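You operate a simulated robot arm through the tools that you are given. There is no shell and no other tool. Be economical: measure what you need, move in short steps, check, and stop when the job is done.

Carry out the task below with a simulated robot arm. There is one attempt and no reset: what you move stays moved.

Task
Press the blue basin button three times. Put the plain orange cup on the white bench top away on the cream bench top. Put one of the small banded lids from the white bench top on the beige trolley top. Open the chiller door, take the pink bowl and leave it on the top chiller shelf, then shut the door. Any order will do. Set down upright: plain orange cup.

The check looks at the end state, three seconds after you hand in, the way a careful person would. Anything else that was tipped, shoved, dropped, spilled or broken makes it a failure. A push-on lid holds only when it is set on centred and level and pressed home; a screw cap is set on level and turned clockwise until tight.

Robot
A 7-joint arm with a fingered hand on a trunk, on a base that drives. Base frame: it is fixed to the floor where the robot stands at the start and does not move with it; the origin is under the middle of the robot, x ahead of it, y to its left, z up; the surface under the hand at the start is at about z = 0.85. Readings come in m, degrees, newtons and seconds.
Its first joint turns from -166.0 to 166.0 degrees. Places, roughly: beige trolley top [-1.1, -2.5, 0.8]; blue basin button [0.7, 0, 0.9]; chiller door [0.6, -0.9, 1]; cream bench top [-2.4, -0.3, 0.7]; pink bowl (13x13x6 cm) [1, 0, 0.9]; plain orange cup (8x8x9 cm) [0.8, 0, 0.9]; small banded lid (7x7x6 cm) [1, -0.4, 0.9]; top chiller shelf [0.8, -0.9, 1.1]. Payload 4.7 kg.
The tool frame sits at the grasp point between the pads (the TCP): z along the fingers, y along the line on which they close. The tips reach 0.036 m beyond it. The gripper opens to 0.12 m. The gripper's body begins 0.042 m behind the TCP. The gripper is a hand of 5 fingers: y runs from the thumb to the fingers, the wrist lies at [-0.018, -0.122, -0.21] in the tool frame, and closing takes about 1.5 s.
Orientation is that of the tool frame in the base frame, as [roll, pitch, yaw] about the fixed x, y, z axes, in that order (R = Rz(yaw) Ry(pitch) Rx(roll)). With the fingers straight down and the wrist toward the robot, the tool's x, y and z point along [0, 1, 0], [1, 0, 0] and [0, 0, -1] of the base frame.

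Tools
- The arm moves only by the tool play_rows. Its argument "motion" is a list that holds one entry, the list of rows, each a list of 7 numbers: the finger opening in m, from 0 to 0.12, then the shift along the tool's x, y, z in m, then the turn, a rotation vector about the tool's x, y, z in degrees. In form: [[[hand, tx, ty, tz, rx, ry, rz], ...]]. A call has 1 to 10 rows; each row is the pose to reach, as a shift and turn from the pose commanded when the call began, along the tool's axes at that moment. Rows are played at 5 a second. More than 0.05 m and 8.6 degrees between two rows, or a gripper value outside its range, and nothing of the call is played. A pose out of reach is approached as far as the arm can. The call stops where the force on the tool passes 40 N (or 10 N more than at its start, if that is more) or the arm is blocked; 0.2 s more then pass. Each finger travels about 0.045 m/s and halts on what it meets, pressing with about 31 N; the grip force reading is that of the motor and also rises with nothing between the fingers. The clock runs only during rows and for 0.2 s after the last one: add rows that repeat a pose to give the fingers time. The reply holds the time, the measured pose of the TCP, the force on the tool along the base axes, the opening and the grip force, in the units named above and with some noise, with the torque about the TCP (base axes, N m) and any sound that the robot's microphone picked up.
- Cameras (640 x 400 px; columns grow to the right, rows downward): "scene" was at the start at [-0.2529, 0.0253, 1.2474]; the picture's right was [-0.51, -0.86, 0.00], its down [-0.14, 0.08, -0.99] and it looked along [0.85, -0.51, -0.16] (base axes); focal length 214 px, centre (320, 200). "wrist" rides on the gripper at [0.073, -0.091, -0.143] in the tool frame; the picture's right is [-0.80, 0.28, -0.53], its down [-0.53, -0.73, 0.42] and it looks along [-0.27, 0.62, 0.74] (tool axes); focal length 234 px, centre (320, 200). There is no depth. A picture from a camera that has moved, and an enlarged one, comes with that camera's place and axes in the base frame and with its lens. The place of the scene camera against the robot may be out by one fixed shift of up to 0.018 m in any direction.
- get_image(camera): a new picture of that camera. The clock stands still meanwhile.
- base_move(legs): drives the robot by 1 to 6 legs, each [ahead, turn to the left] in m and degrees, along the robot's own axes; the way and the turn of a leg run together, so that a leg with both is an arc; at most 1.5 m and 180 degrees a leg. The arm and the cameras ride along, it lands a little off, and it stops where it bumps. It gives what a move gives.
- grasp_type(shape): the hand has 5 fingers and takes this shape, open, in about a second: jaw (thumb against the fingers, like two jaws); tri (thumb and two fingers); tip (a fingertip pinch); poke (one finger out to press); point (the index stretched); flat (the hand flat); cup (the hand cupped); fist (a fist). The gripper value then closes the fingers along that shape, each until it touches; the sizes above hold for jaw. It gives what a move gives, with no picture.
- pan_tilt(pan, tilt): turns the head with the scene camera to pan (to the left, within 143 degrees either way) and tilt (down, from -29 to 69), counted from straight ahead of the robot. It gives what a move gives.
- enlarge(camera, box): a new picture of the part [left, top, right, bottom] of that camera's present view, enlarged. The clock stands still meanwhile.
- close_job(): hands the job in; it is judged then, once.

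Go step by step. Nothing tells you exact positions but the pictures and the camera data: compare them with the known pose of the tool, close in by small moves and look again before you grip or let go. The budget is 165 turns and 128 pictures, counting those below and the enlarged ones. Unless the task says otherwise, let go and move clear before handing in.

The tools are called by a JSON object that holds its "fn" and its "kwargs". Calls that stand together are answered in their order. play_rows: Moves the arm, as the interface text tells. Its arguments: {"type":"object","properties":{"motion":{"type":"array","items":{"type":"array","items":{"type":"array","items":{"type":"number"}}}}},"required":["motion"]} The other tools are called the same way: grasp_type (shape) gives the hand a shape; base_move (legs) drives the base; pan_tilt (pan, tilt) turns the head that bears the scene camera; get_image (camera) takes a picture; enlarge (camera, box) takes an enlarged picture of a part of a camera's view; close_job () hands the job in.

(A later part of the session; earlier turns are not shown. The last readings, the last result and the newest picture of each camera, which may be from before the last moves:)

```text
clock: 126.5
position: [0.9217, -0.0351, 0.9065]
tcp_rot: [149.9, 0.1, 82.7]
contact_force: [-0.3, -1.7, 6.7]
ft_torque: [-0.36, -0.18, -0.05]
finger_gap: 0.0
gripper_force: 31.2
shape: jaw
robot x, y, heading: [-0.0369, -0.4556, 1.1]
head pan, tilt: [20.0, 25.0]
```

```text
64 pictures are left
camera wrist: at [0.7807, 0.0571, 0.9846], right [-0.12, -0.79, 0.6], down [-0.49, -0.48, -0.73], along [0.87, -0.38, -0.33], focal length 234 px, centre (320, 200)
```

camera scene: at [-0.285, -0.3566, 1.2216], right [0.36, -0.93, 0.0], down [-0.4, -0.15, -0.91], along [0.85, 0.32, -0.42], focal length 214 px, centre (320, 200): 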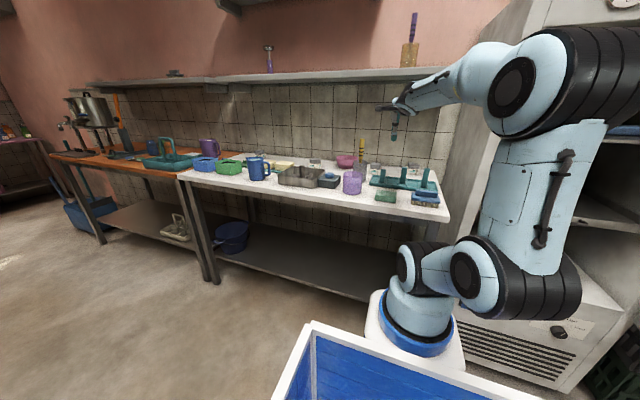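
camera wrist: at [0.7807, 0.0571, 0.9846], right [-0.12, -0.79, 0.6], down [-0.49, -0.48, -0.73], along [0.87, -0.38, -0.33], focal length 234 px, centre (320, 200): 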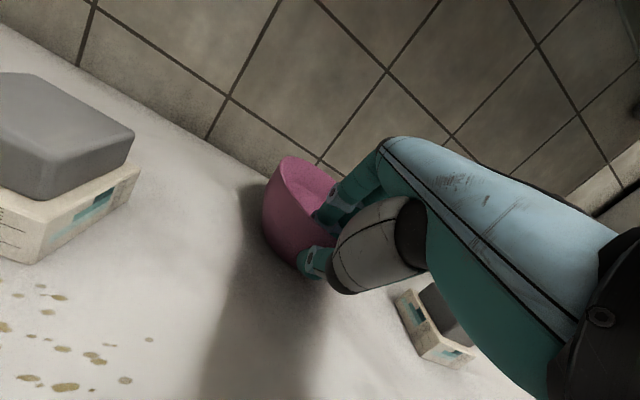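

Gripped the wall. Lift a little and look at how it hangs.

{"fn": "play_rows", "kwargs": {"motion": [[[0, 0, 0.005, -0.0087, 0, 0, 0], [0, 0, 0.0125, -0.0217, 0, 0, 0], [0, 0, 0.025, -0.0433, 0, 0, 0], [0, 0, 0.0375, -0.065, 0, 0, 0], [0, 0, 0.05, -0.0866, 0, 0, 0]]]}}

{"fn": "get_image", "kwargs": {"camera": "wrist"}}

{"fn": "enlarge", "kwargs": {"camera": "scene", "box": [280, 100, 440, 200]}}

```text
clock: 127.7
position: [0.9231, -0.0344, 1.0073]
tcp_rot: [150.0, 0.3, 82.8]
contact_force: [-0.5, 0.4, -1.5]
ft_torque: [0.01, 0.02, 0.03]
finger_gap: 0.0
gripper_force: 31.2
shape: jaw
robot x, y, heading: [-0.0351, -0.457, 0.8]
head pan, tilt: [20.0, 25.0]
```

```text
63 pictures are left
camera wrist: at [0.7818, 0.0572, 1.0842], right [-0.12, -0.79, 0.6], down [-0.49, -0.48, -0.73], along [0.86, -0.38, -0.33], focal length 234 px, centre (320, 200)
```

wrist: 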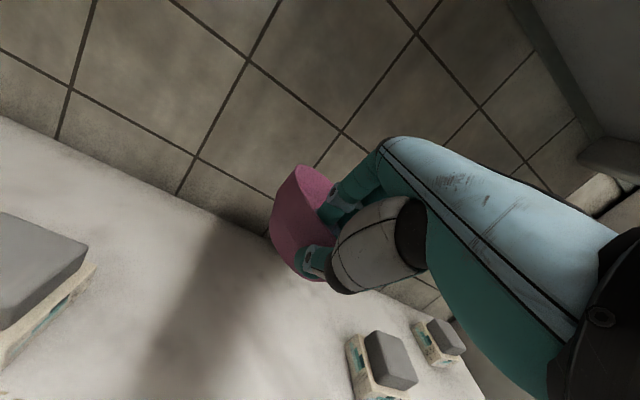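

```text
4.00 times, centred on (360, 150) of scene
camera zoom: at [-0.2848, -0.3564, 1.2216], right [0.36, -0.93, 0.0], down [-0.4, -0.15, -0.91], along [0.85, 0.32, -0.42], focal length 858 px, centre (160, 400)
```

zoom: 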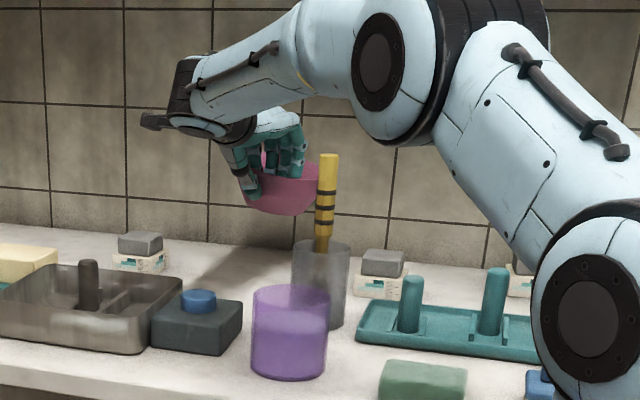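

Bowl is held, slightly tilted. Raise it and back the base 0.2 m.

{"fn": "play_rows", "kwargs": {"motion": [[[0, 0, 0.02, -0.0346, 0, 0, 0], [0, 0, 0.04, -0.0693, 0, 0, 0], [0, 0, 0.06, -0.104, 0, 0, 0], [0, 0, 0.08, -0.1386, 0, 0, 0], [0, 0, 0.1, -0.173, 0, 0, 0], [0, 0, 0.115, -0.199, 0, 0, 0]]]}}

{"fn": "base_move", "kwargs": {"legs": [[-0.2, 0]]}}

{"fn": "pan_tilt", "kwargs": {"pan": -30, "tilt": 8}}

{"fn": "get_image", "kwargs": {"camera": "scene"}}

```text
clock: 129.1
position: [0.9231, -0.0334, 1.2332]
tcp_rot: [150.2, 0.4, 82.8]
contact_force: [-0.2, 0.5, -9.9]
ft_torque: [0.08, -0.08, -0.04]
finger_gap: 0.0
gripper_force: 31.0
shape: jaw
robot x, y, heading: [-0.0374, -0.4588, 0.8]
head pan, tilt: [20.0, 25.0]
```

```text
clock: 130.7
position: [0.7251, -0.037, 1.2368]
tcp_rot: [149.9, 0.1, 82.7]
contact_force: [0.5, 0.2, -1.5]
ft_torque: [-0.03, 0.05, -0.01]
finger_gap: 0.0
gripper_force: 31.5
shape: jaw
robot x, y, heading: [-0.2335, -0.4582, 0.9]
head pan, tilt: [20.0, 25.0]
```

```text
clock: 131.8
position: [0.7239, -0.0365, 1.2367]
tcp_rot: [149.9, 0.2, 82.7]
contact_force: [-0.3, 0.5, -1.8]
ft_torque: [0.06, 0.04, 0.02]
finger_gap: 0.0
gripper_force: 30.5
shape: jaw
robot x, y, heading: [-0.2335, -0.4582, 1.1]
head pan, tilt: [-30.0, 8.0]
```

```text
61 pictures are left
camera scene: at [-0.4869, -0.4374, 1.2492], right [-0.49, -0.87, 0.0], down [-0.12, 0.07, -0.99], along [0.87, -0.48, -0.14], focal length 214 px, centre (320, 200)
```

scene: 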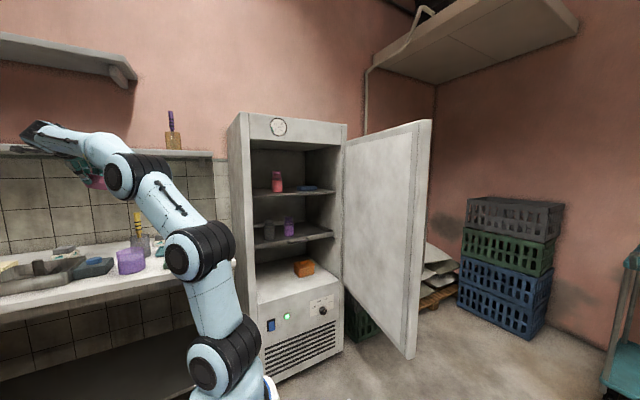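

{"fn": "enlarge", "kwargs": {"camera": "scene", "box": [220, 100, 380, 220]}}

```text
3.33 times, centred on (300, 160) of scene
camera zoom: at [-0.4869, -0.4374, 1.2492], right [-0.49, -0.87, 0.0], down [-0.12, 0.07, -0.99], along [0.87, -0.48, -0.14], focal length 715 px, centre (387, 333)
```

zoom: 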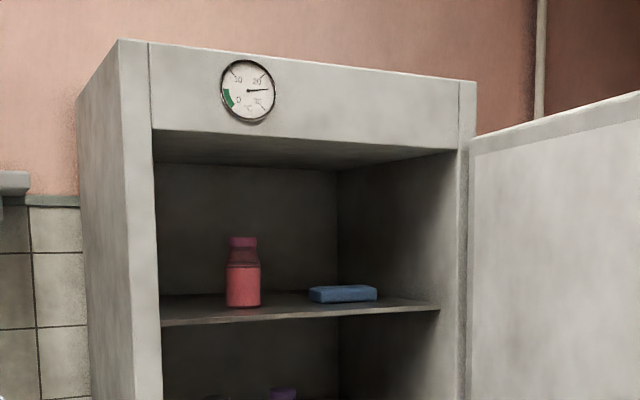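

I need closer views of the shelf. First draw the bowl back toward the robot.

{"fn": "play_rows", "kwargs": {"motion": [[[0, -0.0333, -0.0258, -0.0149, 0, 0, 0], [0, -0.0666, -0.0516, -0.0298, 0, 0, 0], [0, -0.1, -0.0773, -0.0447, 0, 0, 0], [0, -0.1332, -0.103, -0.0596, 0, 0, 0], [0, -0.1664, -0.129, -0.0744, 0, 0, 0], [0, -0.2, -0.1547, -0.0893, 0, 0, 0], [0, -0.233, -0.1804, -0.1042, 0, 0, 0], [0, -0.2663, -0.206, -0.119, 0, 0, 0], [0, -0.2996, -0.232, -0.134, 0, 0, 0]]]}}

{"fn": "get_image", "kwargs": {"camera": "wrist"}}

```text
clock: 133.8
position: [0.4224, -0.2974, 1.2372]
tcp_rot: [150.1, 0.3, 82.8]
contact_force: [0.2, 1.1, -3.0]
ft_torque: [-0.01, 0.04, 0.0]
finger_gap: 0.0001
gripper_force: 30.4
shape: jaw
robot x, y, heading: [-0.234, -0.4571, 1.1]
head pan, tilt: [-30.0, 8.0]
```

```text
59 pictures are left
camera wrist: at [0.2816, -0.2056, 1.3154], right [-0.12, -0.79, 0.6], down [-0.49, -0.48, -0.73], along [0.87, -0.38, -0.33], focal length 234 px, centre (320, 200)
```

wrist: 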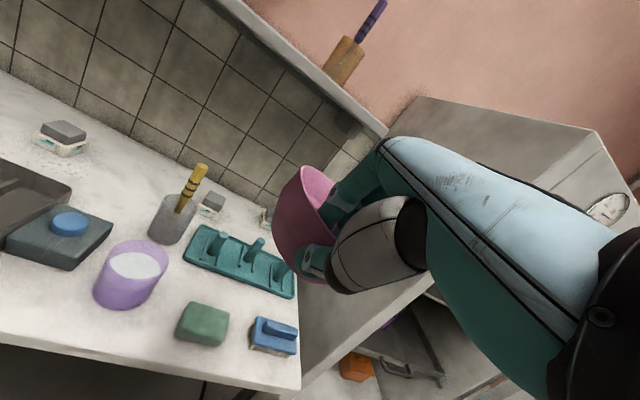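

Bowl steady. Swing right to stand in front of the open chiller.

{"fn": "play_rows", "kwargs": {"motion": [[[0, -0.045, 0.003, 0.001, 0, 0.5, -0.9], [0, -0.09, 0.006, 0.002, 0, 1, -1.8], [0, -0.135, 0.008, 0.003, 0, 1.5, -2.7], [0, -0.18, 0.01, 0.005, 0, 2.1, -3.6], [0, -0.225, 0.012, 0.006, 0, 2.6, -4.5], [0, -0.27, 0.014, 0.008, 0, 3.1, -5.4], [0, -0.315, 0.016, 0.01, 0, 3.65, -6.3]]]}}

{"fn": "play_rows", "kwargs": {"motion": [[[0, -0.045, 0, 0, 0, 0, 0], [0, -0.09, 0, 0, 0, 0, 0], [0, -0.135, 0, 0, 0, 0, 0], [0, -0.18, 0, 0, 0, 0, 0], [0, -0.225, 0, 0, 0, 0, 0], [0, -0.27, 0, 0, 0, 0, 0], [0, -0.31, 0, 0, 0, 0, 0]]]}}

{"fn": "get_image", "kwargs": {"camera": "wrist"}}

{"fn": "get_image", "kwargs": {"camera": "scene"}}

```text
clock: 135.4
position: [0.4, -0.6129, 1.238]
tcp_rot: [149.9, 0.1, 90.2]
contact_force: [0.1, 0.4, 0.1]
ft_torque: [-0.04, 0.0, -0.03]
finger_gap: 0.0002
gripper_force: 31.0
shape: jaw
robot x, y, heading: [-0.2344, -0.4548, 0.9]
head pan, tilt: [-30.0, 8.0]
```

```text
clock: 137.1
position: [0.3999, -0.9236, 1.2401]
tcp_rot: [149.9, 0.3, 90.1]
contact_force: [-0.3, 1.6, -0.2]
ft_torque: [-0.05, 0.1, -0.01]
finger_gap: 0.0
gripper_force: 31.0
shape: jaw
robot x, y, heading: [-0.2305, -0.459, 0.9]
head pan, tilt: [-30.0, 8.0]
```

```text
58 pictures are left
camera wrist: at [0.2491, -0.8502, 1.3175], right [-0.02, -0.8, 0.6], down [-0.42, -0.54, -0.73], along [0.91, -0.27, -0.33], focal length 234 px, centre (320, 200)
```

wrist: 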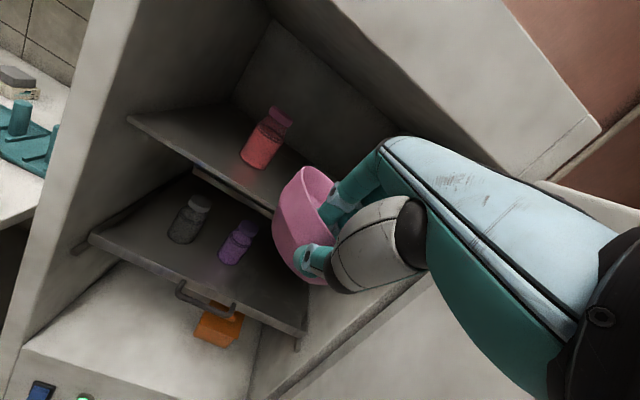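

```text
57 pictures are left
camera scene: at [-0.487, -0.4376, 1.2492], right [-0.49, -0.87, 0.0], down [-0.12, 0.07, -0.99], along [0.87, -0.48, -0.14], focal length 214 px, centre (320, 200)
```

scene: 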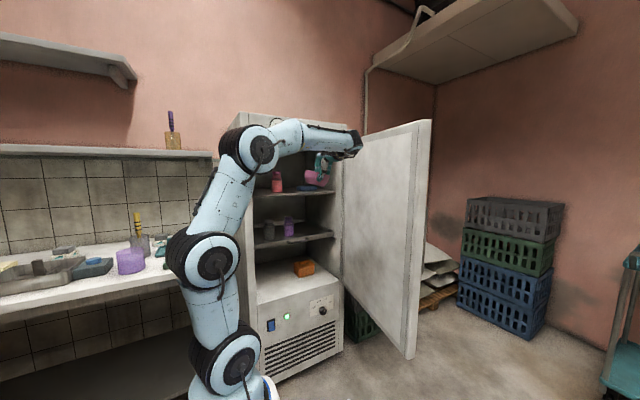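

Good view: jar at ~(0.775,-0.84), shelf front x≈0.62, z≈1.117. Check the bowl's tilt.

{"fn": "enlarge", "kwargs": {"camera": "scene", "box": [250, 120, 370, 210]}}

{"fn": "enlarge", "kwargs": {"camera": "wrist", "box": [200, 80, 440, 300]}}

```text
4.44 times, centred on (310, 165) of scene
camera zoom: at [-0.487, -0.4376, 1.2492], right [-0.49, -0.87, 0.0], down [-0.12, 0.07, -0.99], along [0.87, -0.48, -0.14], focal length 953 px, centre (364, 356)
```

zoom: 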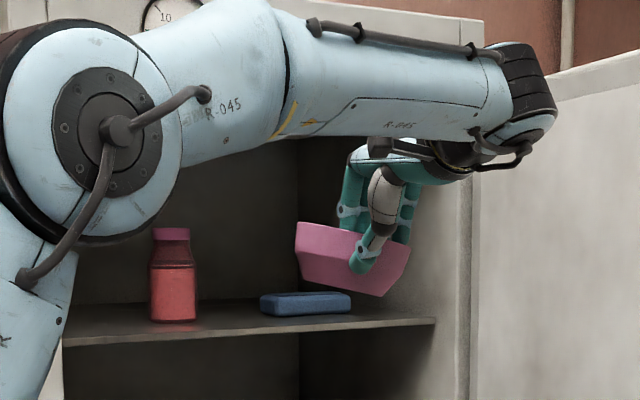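

```text
1.82 times, centred on (320, 190) of wrist
camera zoom: at [0.2491, -0.8502, 1.3175], right [-0.02, -0.8, 0.6], down [-0.42, -0.54, -0.73], along [0.91, -0.27, -0.33], focal length 426 px, centre (320, 218)
```

zoom: 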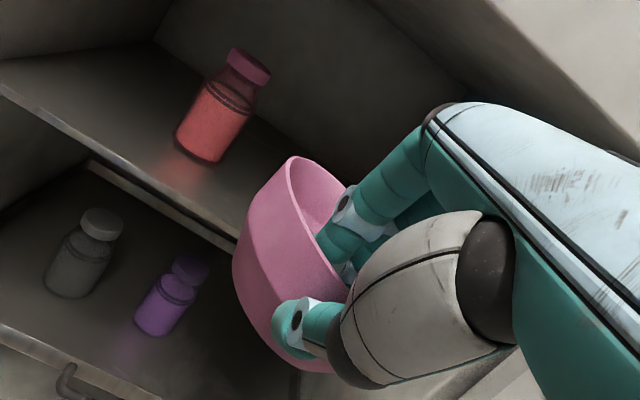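

The bowl hangs tilted (far/left side high). Correct the hand attitude to level it, still outside the chiller.

{"fn": "play_rows", "kwargs": {"motion": [[[0, 0, 0, 0, 4, -1.7, -1], [0, 0, 0, 0, 8, -3.4, -2], [0, 0, 0, 0, 12, -5, -3], [0, 0, 0, 0, 14, -6.5, -3.8], [0, 0, 0, 0, 14, -6.5, -3.8]]]}}

{"fn": "enlarge", "kwargs": {"camera": "scene", "box": [250, 120, 370, 210]}}

{"fn": "enlarge", "kwargs": {"camera": "wrist", "box": [200, 80, 440, 300]}}

```text
clock: 138.2
position: [0.399, -0.9244, 1.2386]
tcp_rot: [164.1, 7.6, 90.9]
contact_force: [-0.2, 0.2, -0.3]
ft_torque: [0.01, -0.01, 0.01]
finger_gap: 0.0001
gripper_force: 31.0
shape: jaw
robot x, y, heading: [-0.2319, -0.4622, 0.8]
head pan, tilt: [-30.0, 8.0]
```

```text
4.44 times, centred on (310, 165) of scene
camera zoom: at [-0.4869, -0.4377, 1.2492], right [-0.49, -0.87, 0.0], down [-0.12, 0.07, -0.99], along [0.87, -0.48, -0.14], focal length 953 px, centre (364, 356)
```

zoom: 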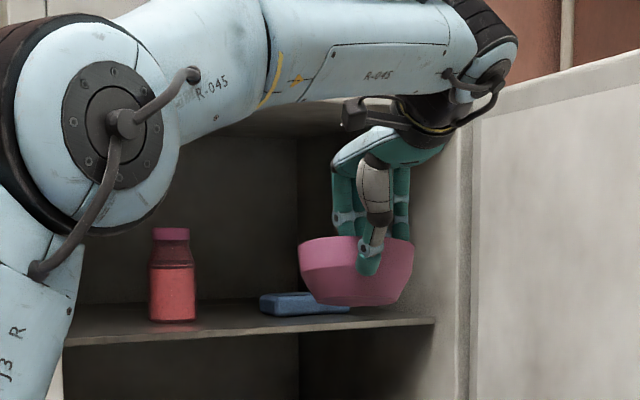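

```text
1.82 times, centred on (320, 190) of wrist
camera zoom: at [0.2711, -0.8392, 1.3402], right [0.14, -0.72, 0.68], down [-0.58, -0.62, -0.53], along [0.8, -0.32, -0.5], focal length 426 px, centre (320, 218)
```

zoom: 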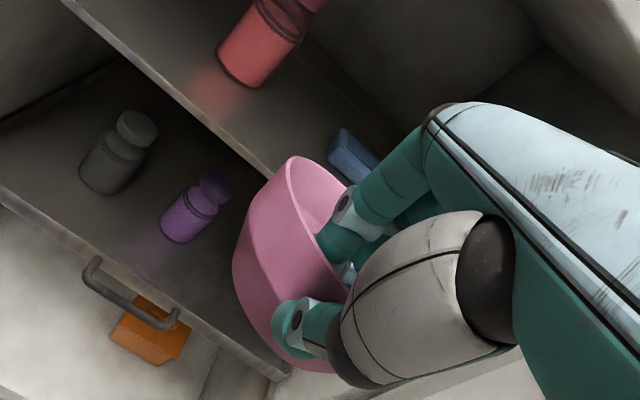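

Bowl is level now, bottom ~8 cm below the TCP. Lower slightly, then move in part way.

{"fn": "play_rows", "kwargs": {"motion": [[[0, 0.0188, -0.0052, 0.019, 0, 0, 0], [0, 0.018, 0.026, 0.028, 0, 0, 0], [0, 0.0175, 0.057, 0.037, 0, 0, 0], [0, 0.017, 0.088, 0.046, 0, 0, 0], [0, 0.0168, 0.12, 0.055, 0, 0, 0], [0, 0.0168, 0.12, 0.055, 0, 0, 0]]]}}

{"fn": "enlarge", "kwargs": {"camera": "scene", "box": [230, 100, 370, 205]}}

{"fn": "get_image", "kwargs": {"camera": "wrist"}}

```text
clock: 139.7
position: [0.5314, -0.9077, 1.2179]
tcp_rot: [164.1, 7.6, 90.9]
contact_force: [0.4, -0.1, -0.4]
ft_torque: [0.02, 0.1, 0.01]
finger_gap: 0.0
gripper_force: 31.1
shape: jaw
robot x, y, heading: [-0.2309, -0.4606, 0.8]
head pan, tilt: [-30.0, 8.0]
```

```text
3.81 times, centred on (300, 152) of scene
camera zoom: at [-0.4869, -0.4378, 1.2492], right [-0.49, -0.87, 0.0], down [-0.12, 0.07, -0.99], along [0.87, -0.48, -0.14], focal length 817 px, centre (396, 381)
```

zoom: 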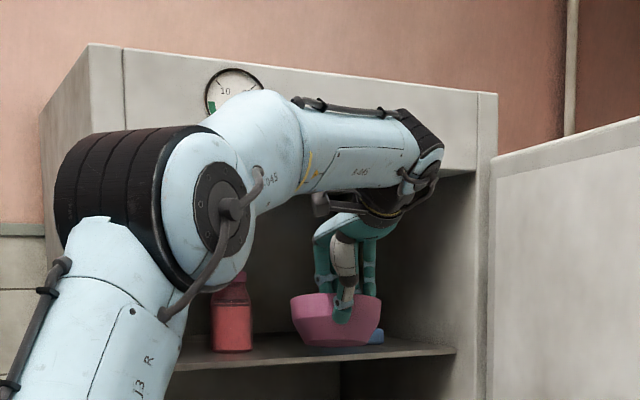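

```text
51 pictures are left
camera wrist: at [0.402, -0.8232, 1.3185], right [0.14, -0.72, 0.68], down [-0.58, -0.62, -0.53], along [0.81, -0.32, -0.5], focal length 234 px, centre (320, 200)
```

wrist: 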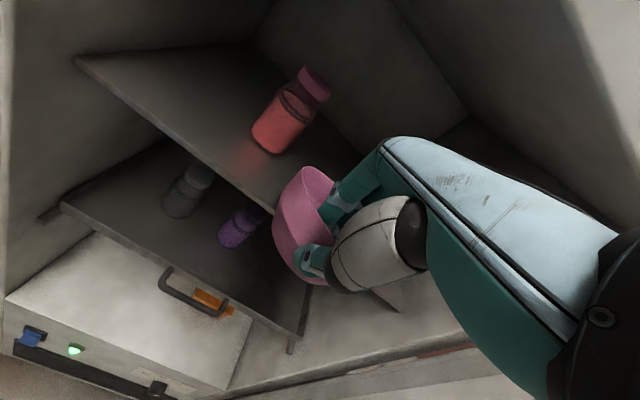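

Clear so far. Move in the rest of the way, then check.

{"fn": "play_rows", "kwargs": {"motion": [[[0, -0.004, 0.023, 0.007, 0, 0, 0], [0, -0.008, 0.046, 0.014, 0, 0, 0], [0, -0.012, 0.069, 0.021, 0, 0, 0], [0, -0.0164, 0.0915, 0.0283, 0, 0, 0], [0, -0.0164, 0.0915, 0.0283, 0, 0, 0]]]}}

{"fn": "enlarge", "kwargs": {"camera": "scene", "box": [230, 100, 370, 205]}}

{"fn": "get_image", "kwargs": {"camera": "wrist"}}

```text
clock: 140.8
position: [0.6274, -0.9232, 1.2166]
tcp_rot: [164.1, 7.6, 90.9]
contact_force: [0.6, -0.3, -1.2]
ft_torque: [0.0, 0.0, -0.02]
finger_gap: 0.0001
gripper_force: 30.8
shape: jaw
robot x, y, heading: [-0.2339, -0.463, 1.1]
head pan, tilt: [-30.0, 8.0]
```

```text
3.81 times, centred on (300, 152) of scene
camera zoom: at [-0.4869, -0.4378, 1.2492], right [-0.49, -0.87, 0.0], down [-0.12, 0.07, -0.99], along [0.87, -0.48, -0.14], focal length 817 px, centre (396, 381)
```

zoom: 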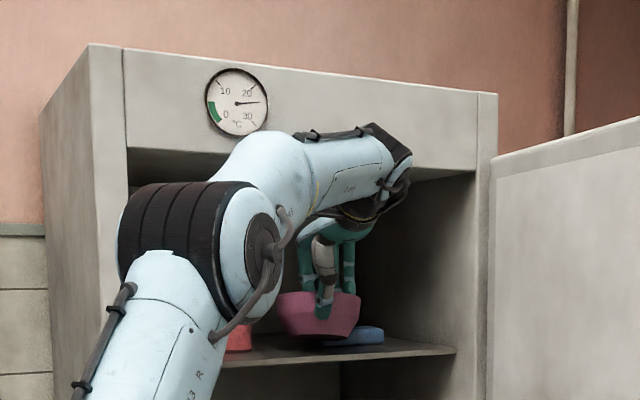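

```text
49 pictures are left
camera wrist: at [0.4983, -0.8384, 1.3184], right [0.14, -0.72, 0.68], down [-0.58, -0.62, -0.53], along [0.8, -0.32, -0.5], focal length 234 px, centre (320, 200)
```

wrist: 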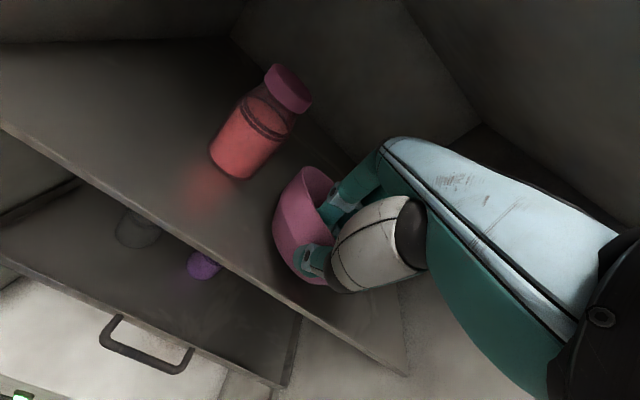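

Over the shelf with gap to the jar. Lower gently until touch.

{"fn": "play_rows", "kwargs": {"motion": [[[0, 0.0007, -0.0014, 0.0048, 0, 0, 0], [0, 0.0013, -0.0027, 0.0095, 0, 0, 0], [0, 0.0018, -0.0038, 0.0133, 0, 0, 0], [0, 0.0022, -0.0046, 0.0162, 0, 0, 0], [0, 0.0025, -0.0052, 0.018, 0, 0, 0], [0, 0.0025, -0.0052, 0.018, 0, 0, 0]]]}}

{"fn": "enlarge", "kwargs": {"camera": "scene", "box": [280, 150, 350, 202]}}

```text
clock: 142.2
position: [0.6271, -0.9233, 1.1983]
tcp_rot: [164.1, 7.7, 91.0]
contact_force: [0.0, -0.2, 0.5]
ft_torque: [-0.05, -0.03, -0.01]
finger_gap: 0.0001
gripper_force: 31.3
shape: jaw
robot x, y, heading: [-0.2317, -0.4622, 1.0]
head pan, tilt: [-30.0, 8.0]
```

```text
7.69 times, centred on (315, 176) of scene
camera zoom: at [-0.487, -0.4377, 1.2492], right [-0.49, -0.87, 0.0], down [-0.12, 0.07, -0.99], along [0.87, -0.48, -0.14], focal length 1650 px, centre (358, 385)
```

zoom: 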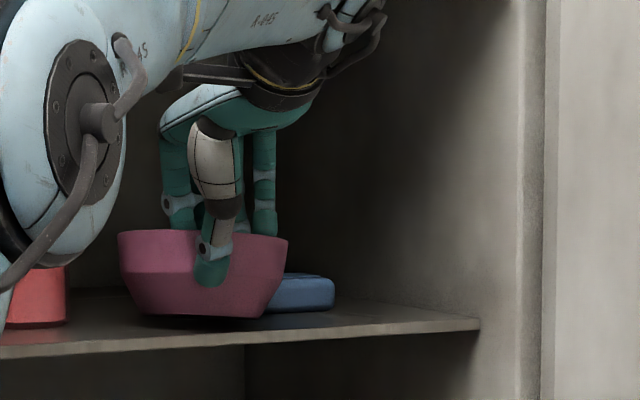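

{"fn": "play_rows", "kwargs": {"motion": [[[0, 0.0004, -0.0008, 0.0029, 0, 0, 0], [0, 0.0007, -0.0015, 0.0052, 0, 0, 0], [0, 0.0009, -0.002, 0.0071, 0, 0, 0], [0, 0.0009, -0.002, 0.0071, 0, 0, 0]]]}}

{"fn": "enlarge", "kwargs": {"camera": "scene", "box": [280, 150, 350, 202]}}

```text
clock: 143.2
position: [0.6267, -0.9216, 1.1906]
tcp_rot: [164.1, 7.5, 91.0]
contact_force: [-1.6, 1.1, 2.3]
ft_torque: [-0.12, -0.11, 0.0]
finger_gap: 0.0
gripper_force: 31.1
shape: jaw
robot x, y, heading: [-0.2364, -0.4586, 1.2]
head pan, tilt: [-30.0, 8.0]
```

```text
7.69 times, centred on (315, 176) of scene
camera zoom: at [-0.4871, -0.4377, 1.2492], right [-0.49, -0.87, 0.0], down [-0.12, 0.07, -0.99], along [0.87, -0.48, -0.14], focal length 1650 px, centre (358, 385)
```

zoom: 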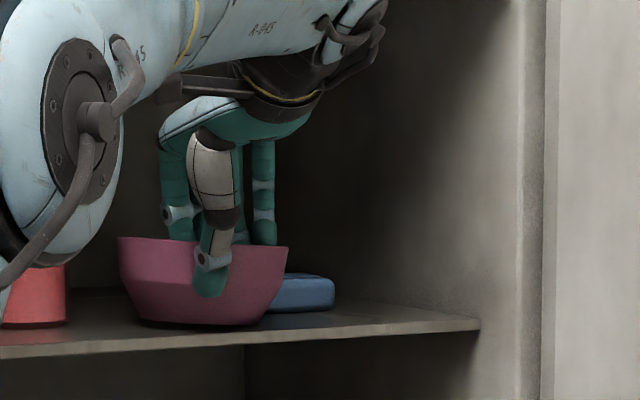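

In contact. Press 2 mm more, open the fingers and withdraw upward along the finger line.

{"fn": "play_rows", "kwargs": {"motion": [[[0, 0.0003, -0.0006, 0.002, 0, 0, 0], [0.015, 0.0003, -0.0006, 0.002, 0, 0, 0], [0.03, 0.0003, -0.0006, 0.002, 0, 0, 0], [0.045, 0.0003, -0.0006, 0.002, 0, 0, 0], [0.045, 0.0003, -0.0006, 0.002, 0, 0, 0], [0.045, 0.0003, -0.0006, 0.002, 0, 0, 0], [0.045, 0.0003, -0.0006, 0.002, 0, 0, 0]]]}}

{"fn": "enlarge", "kwargs": {"camera": "scene", "box": [280, 150, 350, 202]}}

{"fn": "get_image", "kwargs": {"camera": "wrist"}}

```text
clock: 144.8
position: [0.6258, -0.9226, 1.1873]
tcp_rot: [164.0, 7.7, 91.0]
contact_force: [-0.1, 0.2, 0.1]
ft_torque: [0.03, -0.01, 0.02]
finger_gap: 0.0445
gripper_force: 0.1
shape: jaw
robot x, y, heading: [-0.2375, -0.4586, 1.2]
head pan, tilt: [-30.0, 8.0]
```

```text
7.69 times, centred on (315, 176) of scene
camera zoom: at [-0.4869, -0.4377, 1.2492], right [-0.49, -0.87, 0.0], down [-0.12, 0.07, -0.99], along [0.87, -0.48, -0.14], focal length 1650 px, centre (358, 385)
```

zoom: 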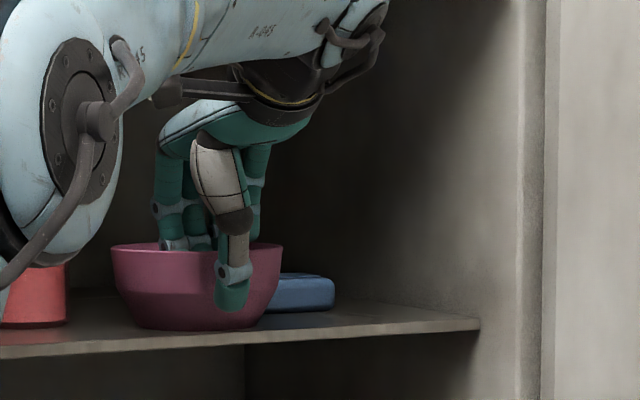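

```text
45 pictures are left
camera wrist: at [0.4976, -0.8377, 1.2896], right [0.14, -0.72, 0.68], down [-0.58, -0.62, -0.53], along [0.81, -0.32, -0.5], focal length 234 px, centre (320, 200)
```

wrist: 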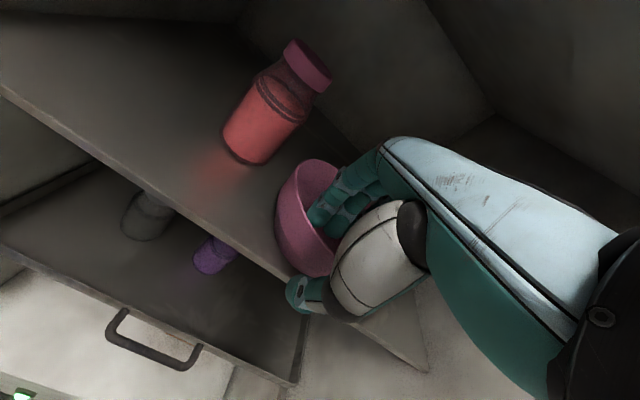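

Bowl stands flat on the shelf. Lift the fingers over the rim and back out.

{"fn": "play_rows", "kwargs": {"motion": [[[0.045, -0.0026, 0.0054, -0.019, 0, 0, 0], [0.045, -0.0058, 0.0119, -0.042, 0, 0, 0], [0.045, -0.0058, 0.0119, -0.042, 0, 0, 0], [0.045, -0.005, -0.018, -0.051, 0, 0, 0], [0.045, -0.004, -0.06, -0.063, 0, 0, 0], [0.045, -0.0035, -0.1, -0.074, 0, 0, 0], [0.045, -0.003, -0.145, -0.087, 0, 0, 0], [0.045, -0.002, -0.19, -0.1, 0, 0, 0], [0.045, -0.002, -0.228, -0.111, 0, 0, 0]]]}}

{"fn": "get_image", "kwargs": {"camera": "wrist"}}

{"fn": "get_image", "kwargs": {"camera": "scene"}}

```text
clock: 146.8
position: [0.3752, -0.9246, 1.2284]
tcp_rot: [164.0, 7.5, 91.0]
contact_force: [0.4, -0.4, -0.7]
ft_torque: [-0.01, 0.03, -0.01]
finger_gap: 0.0445
gripper_force: 0.1
shape: jaw
robot x, y, heading: [-0.2292, -0.4617, 0.7]
head pan, tilt: [-30.0, 8.0]
```

```text
44 pictures are left
camera wrist: at [0.2466, -0.8398, 1.3316], right [0.14, -0.72, 0.68], down [-0.58, -0.62, -0.53], along [0.8, -0.32, -0.5], focal length 234 px, centre (320, 200)
```

wrist: 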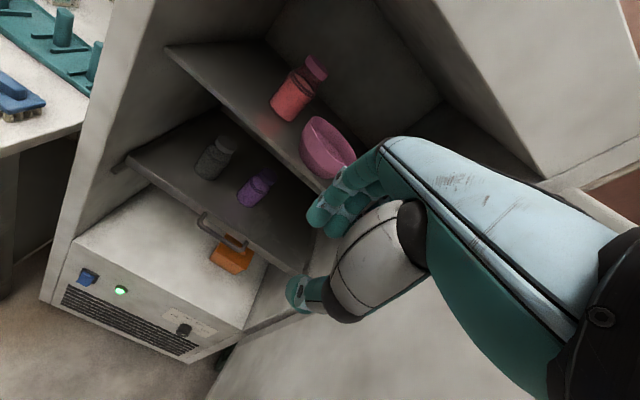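

```text
43 pictures are left
camera scene: at [-0.4867, -0.4378, 1.2492], right [-0.49, -0.87, 0.0], down [-0.12, 0.07, -0.99], along [0.87, -0.48, -0.14], focal length 214 px, centre (320, 200)
```

scene: 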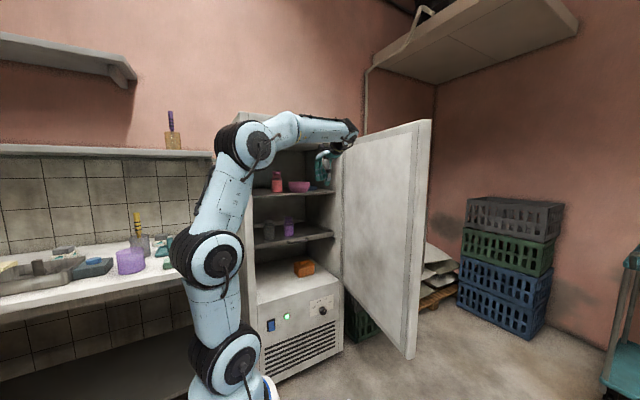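

Bowl and neighbours stand fine. To shut the door I'll re-grip the handle and reverse the arc: back the base to where I opened from, and re-orient the hand.

{"fn": "base_move", "kwargs": {"legs": [[-0.36, 0]]}}

{"fn": "play_rows", "kwargs": {"motion": [[[0.05, 0, 0, 0, -2.7, 3.4, 6.9], [0.05, 0, 0, 0, -5.5, 6.8, 13.7], [0.05, 0, 0, 0, -8.2, 10.1, 20.6], [0.05, 0, 0, 0, -10.9, 13.5, 27.5], [0.05, 0, 0, 0, -13.7, 16.9, 34.3], [0.05, 0, 0, 0, -16.4, 20.3, 41.2], [0.05, 0, 0, 0, -19.1, 23.6, 48.1], [0.05, 0, 0, 0, -21.8, 27, 55], [0.05, 0, 0, 0, -24.6, 30.4, 61.8], [0.05, 0, 0, 0, -27.3, 33.8, 68.7]]]}}

{"fn": "play_rows", "kwargs": {"motion": [[[0.05, 0, 0, 0, -2.7, 3.4, 6.9], [0.05, 0, 0, 0, -5.5, 6.8, 13.7], [0.05, 0, 0, 0, -8.2, 10.1, 20.6], [0.05, 0, 0, 0, -8.2, 10.1, 20.6]]]}}

{"fn": "get_image", "kwargs": {"camera": "wrist"}}

```text
clock: 149.2
position: [0.0128, -0.9265, 1.2306]
tcp_rot: [164.1, 7.5, 91.5]
contact_force: [0.2, 1.0, 0.4]
ft_torque: [0.03, 0.02, 0.02]
finger_gap: 0.0447
gripper_force: 0.2
shape: jaw
robot x, y, heading: [-0.6052, -0.4691, 1.2]
head pan, tilt: [-30.0, 8.0]
```

```text
clock: 151.4
position: [0.0136, -0.9259, 1.2307]
tcp_rot: [157.4, -51.6, 36.0]
contact_force: [0.1, 0.1, -0.2]
ft_torque: [0.02, -0.01, 0.01]
finger_gap: 0.0497
gripper_force: 0.1
shape: jaw
robot x, y, heading: [-0.6037, -0.4696, 1.5]
head pan, tilt: [-30.0, 8.0]
```

```text
clock: 152.4
position: [0.0128, -0.9272, 1.2311]
tcp_rot: [-179.8, -66.3, 0.5]
contact_force: [-0.5, 0.8, 0.6]
ft_torque: [0.01, 0.01, -0.04]
finger_gap: 0.0496
gripper_force: 0.1
shape: jaw
robot x, y, heading: [-0.6023, -0.4658, 1.4]
head pan, tilt: [-30.0, 8.0]
```

```text
42 pictures are left
camera wrist: at [-0.0908, -0.8364, 1.354], right [-0.8, -0.29, -0.52], down [0.17, 0.73, -0.66], along [0.57, -0.61, -0.54], focal length 234 px, centre (320, 200)
```

wrist: 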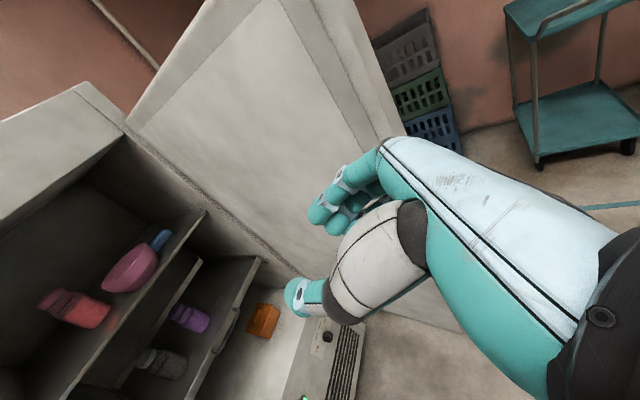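

Hand oriented. Go round the free edge to in front of the handle.

{"fn": "play_rows", "kwargs": {"motion": [[[0.06, -0.035, 0.019, -0.0175, 0, 0, 0], [0.06, -0.07, 0.0375, -0.035, 0, 0, 0], [0.06, -0.105, 0.056, -0.0525, 0, 0, 0], [0.06, -0.14, 0.075, -0.07, 0, 0, 0], [0.06, -0.1514, 0.115, -0.065, 0, 0, 0], [0.06, -0.1628, 0.155, -0.06, 0, 0, 0], [0.06, -0.1742, 0.195, -0.055, 0, 0, 0], [0.06, -0.1856, 0.235, -0.0497, 0, 0, 0], [0.06, -0.1856, 0.235, -0.0497, 0, 0, 0]]]}}

{"fn": "get_image", "kwargs": {"camera": "wrist"}}

```text
clock: 154.4
position: [-0.1048, -1.1641, 1.0793]
tcp_rot: [-179.8, -66.3, 0.4]
contact_force: [0.6, -0.6, 0.2]
ft_torque: [0.0, 0.03, 0.0]
finger_gap: 0.0599
gripper_force: 0.1
shape: jaw
robot x, y, heading: [-0.5992, -0.4666, 1.5]
head pan, tilt: [-30.0, 8.0]
```

```text
41 pictures are left
camera wrist: at [-0.208, -1.0732, 1.2034], right [-0.8, -0.29, -0.52], down [0.17, 0.73, -0.66], along [0.57, -0.61, -0.54], focal length 234 px, centre (320, 200)
```

wrist: 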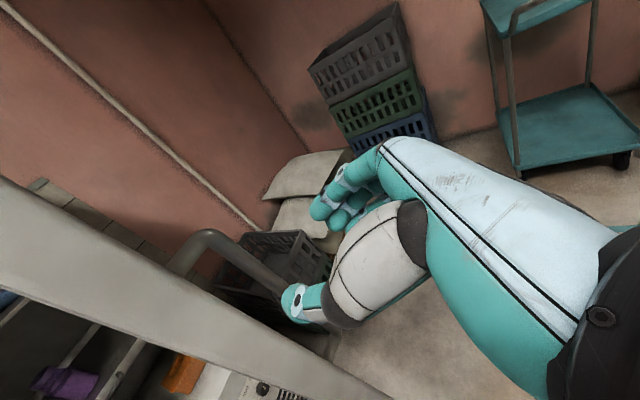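

{"fn": "play_rows", "kwargs": {"motion": [[[0.06, -0.004, -0.001, 0.03, 0, 0, 0], [0.06, -0.008, -0.001, 0.06, 0, 0, 0], [0.06, -0.01, -0.002, 0.08, 0, 0, 0], [0.06, -0.01, -0.002, 0.08, 0, 0, 0]]]}}

{"fn": "enlarge", "kwargs": {"camera": "wrist", "box": [120, 140, 440, 400]}}

```text
clock: 155.4
position: [-0.0363, -1.1606, 1.0399]
tcp_rot: [179.7, -66.2, 0.9]
contact_force: [0.2, 0.0, -0.4]
ft_torque: [0.01, -0.03, -0.02]
finger_gap: 0.0597
gripper_force: 0.1
shape: jaw
robot x, y, heading: [-0.5999, -0.4701, 1.6]
head pan, tilt: [-30.0, 8.0]
```

```text
1.54 times, centred on (280, 270) of wrist
camera zoom: at [-0.139, -1.0702, 1.1634], right [-0.8, -0.29, -0.52], down [0.17, 0.73, -0.66], along [0.57, -0.61, -0.54], focal length 360 px, centre (382, 92)
```

zoom: 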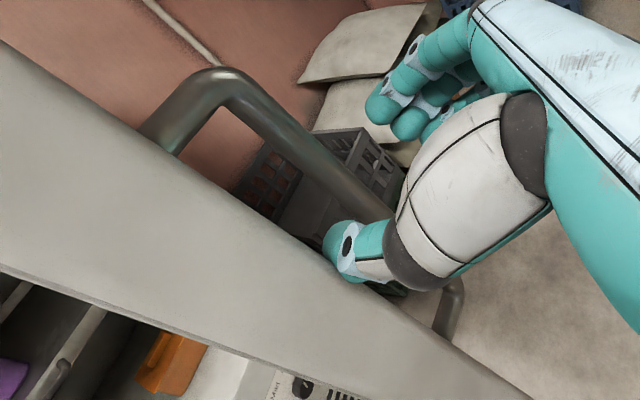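

Thumb is between bar and door, fingers beyond. Go in and close.

{"fn": "play_rows", "kwargs": {"motion": [[[0.06, -0.002, 0.001, 0.02, 0, 0, 0], [0.06, -0.003, 0.001, 0.04, 0, 0, 0], [0.06, -0.004, 0.001, 0.06, 0, 0, 0], [0.06, -0.005, 0.001, 0.073, 0, 0, 0], [0.04, -0.005, 0.001, 0.073, 0, 0, 0], [0.02, -0.005, 0.001, 0.073, 0, 0, 0], [0, -0.005, 0.001, 0.073, 0, 0, 0], [0, -0.005, 0.001, 0.073, 0, 0, 0], [0, -0.005, 0.001, 0.073, 0, 0, 0], [0, -0.005, 0.001, 0.073, 0, 0, 0]]]}}

{"fn": "enlarge", "kwargs": {"camera": "wrist", "box": [120, 100, 440, 360]}}

```text
clock: 157.6
position: [0.0283, -1.1624, 1.0066]
tcp_rot: [180.0, -66.3, 0.6]
contact_force: [1.3, -0.5, -0.6]
ft_torque: [-0.09, 0.01, -0.01]
finger_gap: 0.0025
gripper_force: 31.2
shape: jaw
robot x, y, heading: [-0.5998, -0.4676, 1.2]
head pan, tilt: [-30.0, 8.0]
```

```text
1.54 times, centred on (280, 230) of wrist
camera zoom: at [-0.0748, -1.0709, 1.1295], right [-0.8, -0.29, -0.52], down [0.17, 0.73, -0.66], along [0.57, -0.61, -0.54], focal length 360 px, centre (382, 154)
```

zoom: 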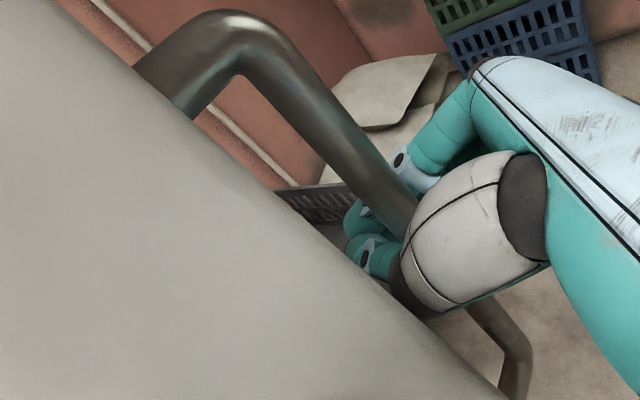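

Handle gripped. Swing the door back along its arc to about 48°.

{"fn": "play_rows", "kwargs": {"motion": [[[0, 0.001, -0.036, 0.0023, 0, 0, 0], [0, 0.0031, -0.0718, 0.007, 0, 0, 0], [0, 0.0061, -0.1071, 0.0138, 0, 0, 0], [0, 0.01, -0.1418, 0.0229, 0, 0, 0], [0, 0.015, -0.1757, 0.0342, 0, 0, 0], [0, 0.0209, -0.2087, 0.0476, 0, 0, 0], [0, 0.0277, -0.2405, 0.0632, 0, 0, 0], [0, 0.0354, -0.2711, 0.0807, 0, 0, 0], [0, 0.0439, -0.3003, 0.1001, 0, 0, 0], [0, 0.0533, -0.3279, 0.1214, 0, 0, 0]]]}}

{"fn": "get_image", "kwargs": {"camera": "scene"}}

```text
clock: 159.8
position: [0.1577, -0.8318, 1.005]
tcp_rot: [-179.7, -66.2, 0.4]
contact_force: [4.1, -5.1, -1.8]
ft_torque: [-0.26, -0.01, 0.0]
finger_gap: 0.0028
gripper_force: 30.6
shape: jaw
robot x, y, heading: [-0.6041, -0.4685, 1.2]
head pan, tilt: [-30.0, 8.0]
```

```text
38 pictures are left
camera scene: at [-0.8545, -0.4476, 1.2492], right [-0.48, -0.88, 0.0], down [-0.12, 0.07, -0.99], along [0.87, -0.47, -0.14], focal length 214 px, centre (320, 200)
```

scene: 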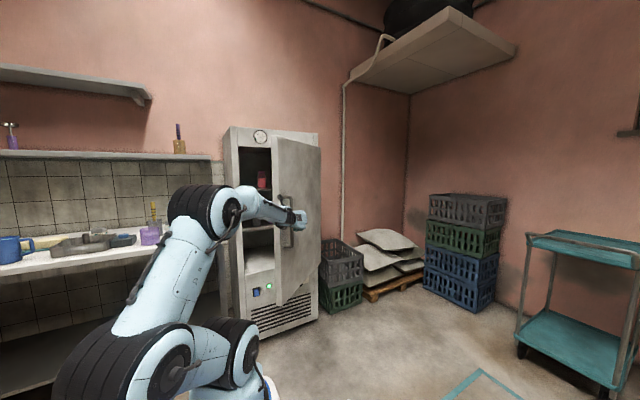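

Continue closing to near shut.

{"fn": "play_rows", "kwargs": {"motion": [[[0, 0.0113, -0.022, 0.0256, 0, 0, 0], [0, 0.0221, -0.0461, 0.0503, 0, 0, 0], [0, 0.0335, -0.0684, 0.0763, 0, 0, 0], [0, 0.0455, -0.0885, 0.1037, 0, 0, 0], [0, 0.0581, -0.1066, 0.1324, 0, 0, 0], [0, 0.0711, -0.1224, 0.162, 0, 0, 0], [0, 0.0846, -0.1359, 0.1927, 0, 0, 0], [0, 0.0984, -0.1471, 0.2241, 0, 0, 0], [0, 0.1124, -0.1558, 0.2562, 0, 0, 0], [0, 0.1267, -0.1621, 0.2887, 0, 0, 0]]]}}

{"fn": "get_image", "kwargs": {"camera": "scene"}}

```text
clock: 162.0
position: [0.4723, -0.6657, 1.0039]
tcp_rot: [-179.9, -66.2, 0.5]
contact_force: [0.7, 0.7, 1.0]
ft_torque: [-0.15, -0.07, -0.11]
finger_gap: 0.0031
gripper_force: 30.9
shape: jaw
robot x, y, heading: [-0.6034, -0.4663, 1.5]
head pan, tilt: [-30.0, 8.0]
```

```text
37 pictures are left
camera scene: at [-0.8548, -0.4474, 1.2492], right [-0.48, -0.88, 0.0], down [-0.12, 0.07, -0.99], along [0.87, -0.47, -0.14], focal length 214 px, centre (320, 200)
```

scene: 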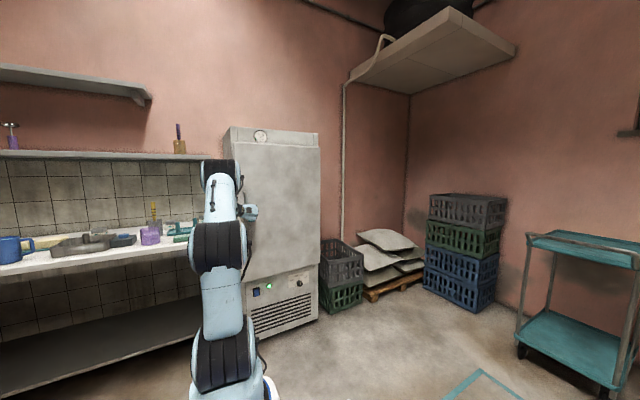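

Almost shut; push straight ahead until it seats.

{"fn": "play_rows", "kwargs": {"motion": [[[0, 0.004, 0, 0.0092, 0, 0, 0], [0, 0.008, 0, 0.0183, 0, 0, 0], [0, 0.01, 0, 0.0229, 0, 0, 0], [0, 0.012, 0, 0.0275, 0, 0, 0], [0, 0.014, 0, 0.032, 0, 0, 0], [0, 0.016, 0, 0.0366, 0, 0, 0], [0, 0.018, 0, 0.0412, 0, 0, 0]]]}}

{"fn": "get_image", "kwargs": {"camera": "wrist"}}

```text
clock: 163.0
position: [0.4956, -0.6658, 1.0046]
tcp_rot: [179.8, -66.1, 0.6]
contact_force: [-30.0, 7.5, 4.0]
ft_torque: [0.04, 0.08, -0.2]
finger_gap: 0.006
gripper_force: 31.1
shape: jaw
robot x, y, heading: [-0.5979, -0.4688, 1.7]
head pan, tilt: [-30.0, 8.0]
stopped in row 4: the force on the tool passed its limit at 48 N (the readings are from after the stop); the commanded pose is now the measured one
```

```text
36 pictures are left
camera wrist: at [0.3928, -0.5755, 1.1278], right [-0.8, -0.28, -0.52], down [0.17, 0.73, -0.66], along [0.57, -0.62, -0.54], focal length 234 px, centre (320, 200)
```

wrist: 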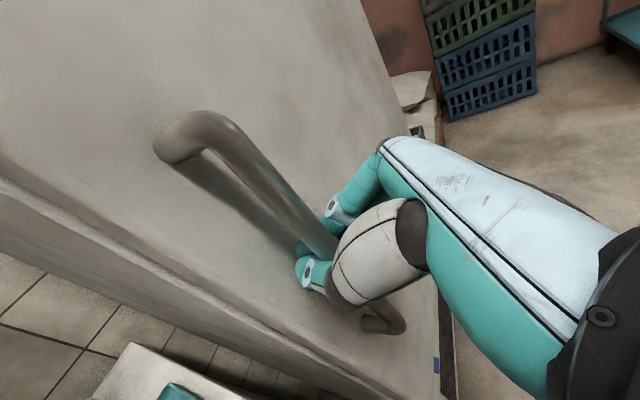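

Door seated under 48 N. Open the hand and back away from the handle.

{"fn": "play_rows", "kwargs": {"motion": [[[0.02, 0, 0, 0, 0, 0, 0], [0.04, 0, 0, 0, 0, 0, 0], [0.06, 0, 0, 0, 0, 0, 0], [0.08, 0, 0, 0, 0, 0, 0], [0.08, 0, 0, 0, 0, 0, 0], [0.08, 0, 0, 0, 0, 0, 0], [0.08, -0.008, 0, -0.018, 0, 0, 0], [0.08, -0.02, 0, -0.046, 0, 0, 0], [0.08, -0.036, 0, -0.082, 0, 0, 0], [0.08, -0.052, 0, -0.12, 0, 0, 0]]]}}

{"fn": "get_image", "kwargs": {"camera": "wrist"}}

```text
clock: 165.2
position: [0.3676, -0.6668, 1.0029]
tcp_rot: [-179.8, -66.0, 0.2]
contact_force: [0.5, 0.4, -1.3]
ft_torque: [-0.03, -0.09, -0.02]
finger_gap: 0.0794
gripper_force: 0.0
shape: jaw
robot x, y, heading: [-0.6039, -0.4657, 1.3]
head pan, tilt: [-30.0, 8.0]
```

```text
35 pictures are left
camera wrist: at [0.2644, -0.5764, 1.1272], right [-0.8, -0.29, -0.52], down [0.17, 0.73, -0.66], along [0.57, -0.62, -0.54], focal length 234 px, centre (320, 200)
```

wrist: 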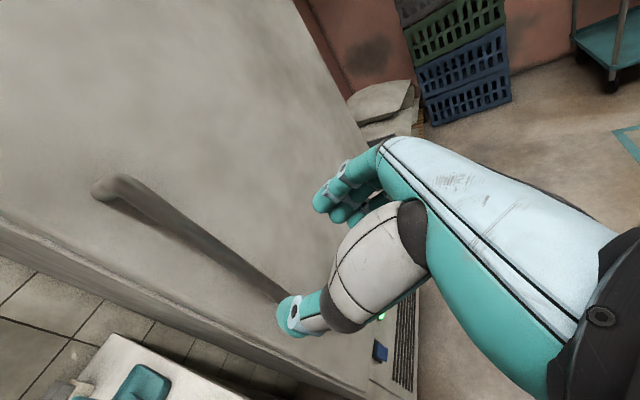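

{"fn": "enlarge", "kwargs": {"camera": "wrist", "box": [0, 180, 440, 400]}}

{"fn": "enlarge", "kwargs": {"camera": "scene", "box": [200, 110, 340, 340]}}

```text
1.45 times, centred on (220, 290) of wrist
camera zoom: at [0.2644, -0.5764, 1.1272], right [-0.8, -0.29, -0.52], down [0.17, 0.73, -0.66], along [0.57, -0.62, -0.54], focal length 341 px, centre (466, 69)
```

zoom: 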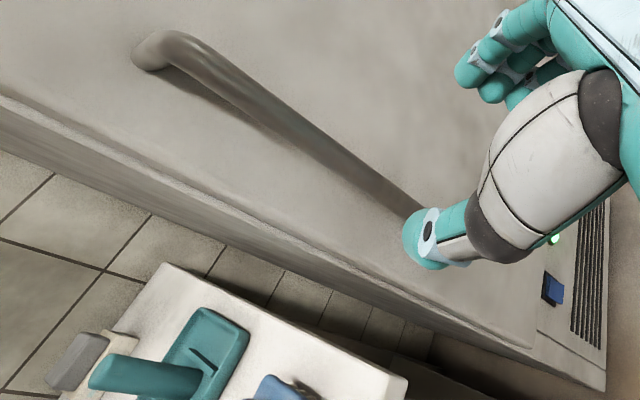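

```text
1.74 times, centred on (270, 225) of scene
camera zoom: at [-0.8546, -0.4473, 1.2492], right [-0.48, -0.88, 0.0], down [-0.12, 0.07, -0.99], along [0.87, -0.47, -0.14], focal length 373 px, centre (407, 156)
```

zoom: 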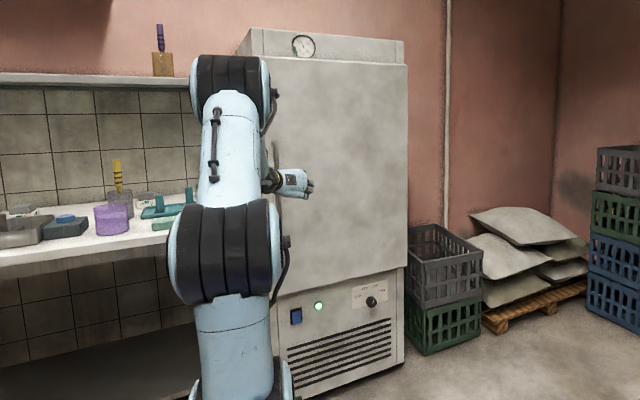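

Door is shut flush. Now turn the hand tool-down again, raising and moving away from the chiller.

{"fn": "play_rows", "kwargs": {"motion": [[[0.1, 0.03, -0.025, -0.027, 0, 0, 0], [0.12, 0.06, -0.05, -0.053, 3.9, -3.9, -6], [0.12, 0.09, -0.075, -0.08, 7.8, -7.8, -12], [0.12, 0.117, -0.1, -0.106, 11.7, -11.7, -18], [0.12, 0.117, -0.1, -0.106, 15.6, -15.6, -24], [0.12, 0.117, -0.1, -0.106, 19.5, -19.5, -30], [0.12, 0.117, -0.1, -0.106, 23.4, -23.4, -36], [0.12, 0.117, -0.1, -0.106, 27.3, -27.3, -42], [0.12, 0.117, -0.1, -0.106, 31.2, -31.2, -48], [0.12, 0.117, -0.1, -0.106, 35.1, -35.1, -54]]]}}

{"fn": "play_rows", "kwargs": {"motion": [[[0.12, 0, 0, 0, 3.9, -3.9, -6], [0.12, 0, 0, 0, 7.8, -7.8, -12], [0.12, 0, 0, 0, 11.7, -11.7, -18], [0.12, 0, 0, 0, 16.3, -16.3, -24.9], [0.12, 0, 0, 0, 16.3, -16.3, -24.9]]]}}

```text
clock: 167.4
position: [0.2921, -0.586, 1.1239]
tcp_rot: [160.9, -20.5, 59.2]
contact_force: [0.5, 1.6, -0.9]
ft_torque: [-0.06, 0.0, -0.05]
finger_gap: 0.1198
gripper_force: 0.1
shape: jaw
out of reach, approached as far as the arm can: row 8, 9, 10
robot x, y, heading: [-0.6006, -0.4681, 1.2]
head pan, tilt: [-30.0, 8.0]
```

```text
refused: row 4 steps farther than a row can; nothing moved
```

{"fn": "play_rows", "kwargs": {"motion": [[[0.12, 0, 0, 0, 4, -2.5, -5.6], [0.12, 0, 0, 0, 8, -4.9, -11.2], [0.12, 0, 0, 0, 12, -7.4, -16.8], [0.12, 0, 0, 0, 16, -9.9, -22.4], [0.12, 0, 0, 0, 20, -12.3, -28], [0.12, 0, 0, 0, 23.9, -14.8, -33.6], [0.12, 0, 0, 0, 23.9, -14.8, -33.6]]]}}

{"fn": "base_move", "kwargs": {"legs": [[0, 4], [0.58, 0]]}}

{"fn": "get_image", "kwargs": {"camera": "wrist"}}

```text
clock: 169.0
position: [0.2876, -0.6063, 1.1082]
tcp_rot: [165.8, 5.0, 72.8]
contact_force: [-0.2, 0.1, -0.7]
ft_torque: [0.02, 0.02, -0.03]
finger_gap: 0.1201
gripper_force: 0.1
shape: jaw
out of reach, approached as far as the arm can: row 1, 2, 3, 4, 5, 6, 7
robot x, y, heading: [-0.6007, -0.4668, 1.3]
head pan, tilt: [-30.0, 8.0]
```

```text
clock: 172.7
position: [0.8624, -0.4974, 1.1079]
tcp_rot: [165.8, 5.0, 76.5]
contact_force: [0.0, 0.1, 0.6]
ft_torque: [0.02, -0.01, 0.0]
finger_gap: 0.1198
gripper_force: 0.1
shape: jaw
robot x, y, heading: [-0.0316, -0.4172, 5.0]
head pan, tilt: [-30.0, 8.0]
```

```text
32 pictures are left
camera wrist: at [0.7605, -0.3875, 1.2181], right [-0.04, -0.76, 0.64], down [-0.73, -0.42, -0.54], along [0.69, -0.49, -0.54], focal length 234 px, centre (320, 200)
```

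wrist: 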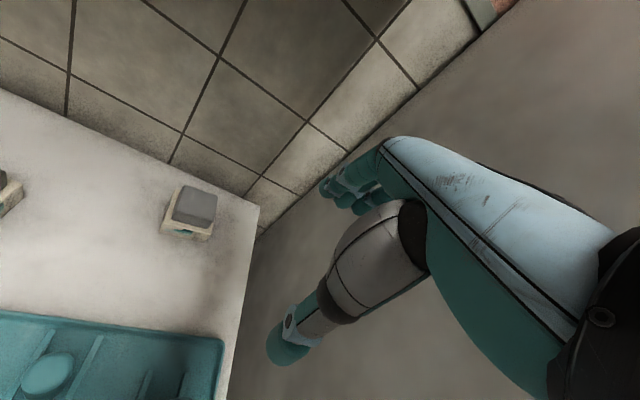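

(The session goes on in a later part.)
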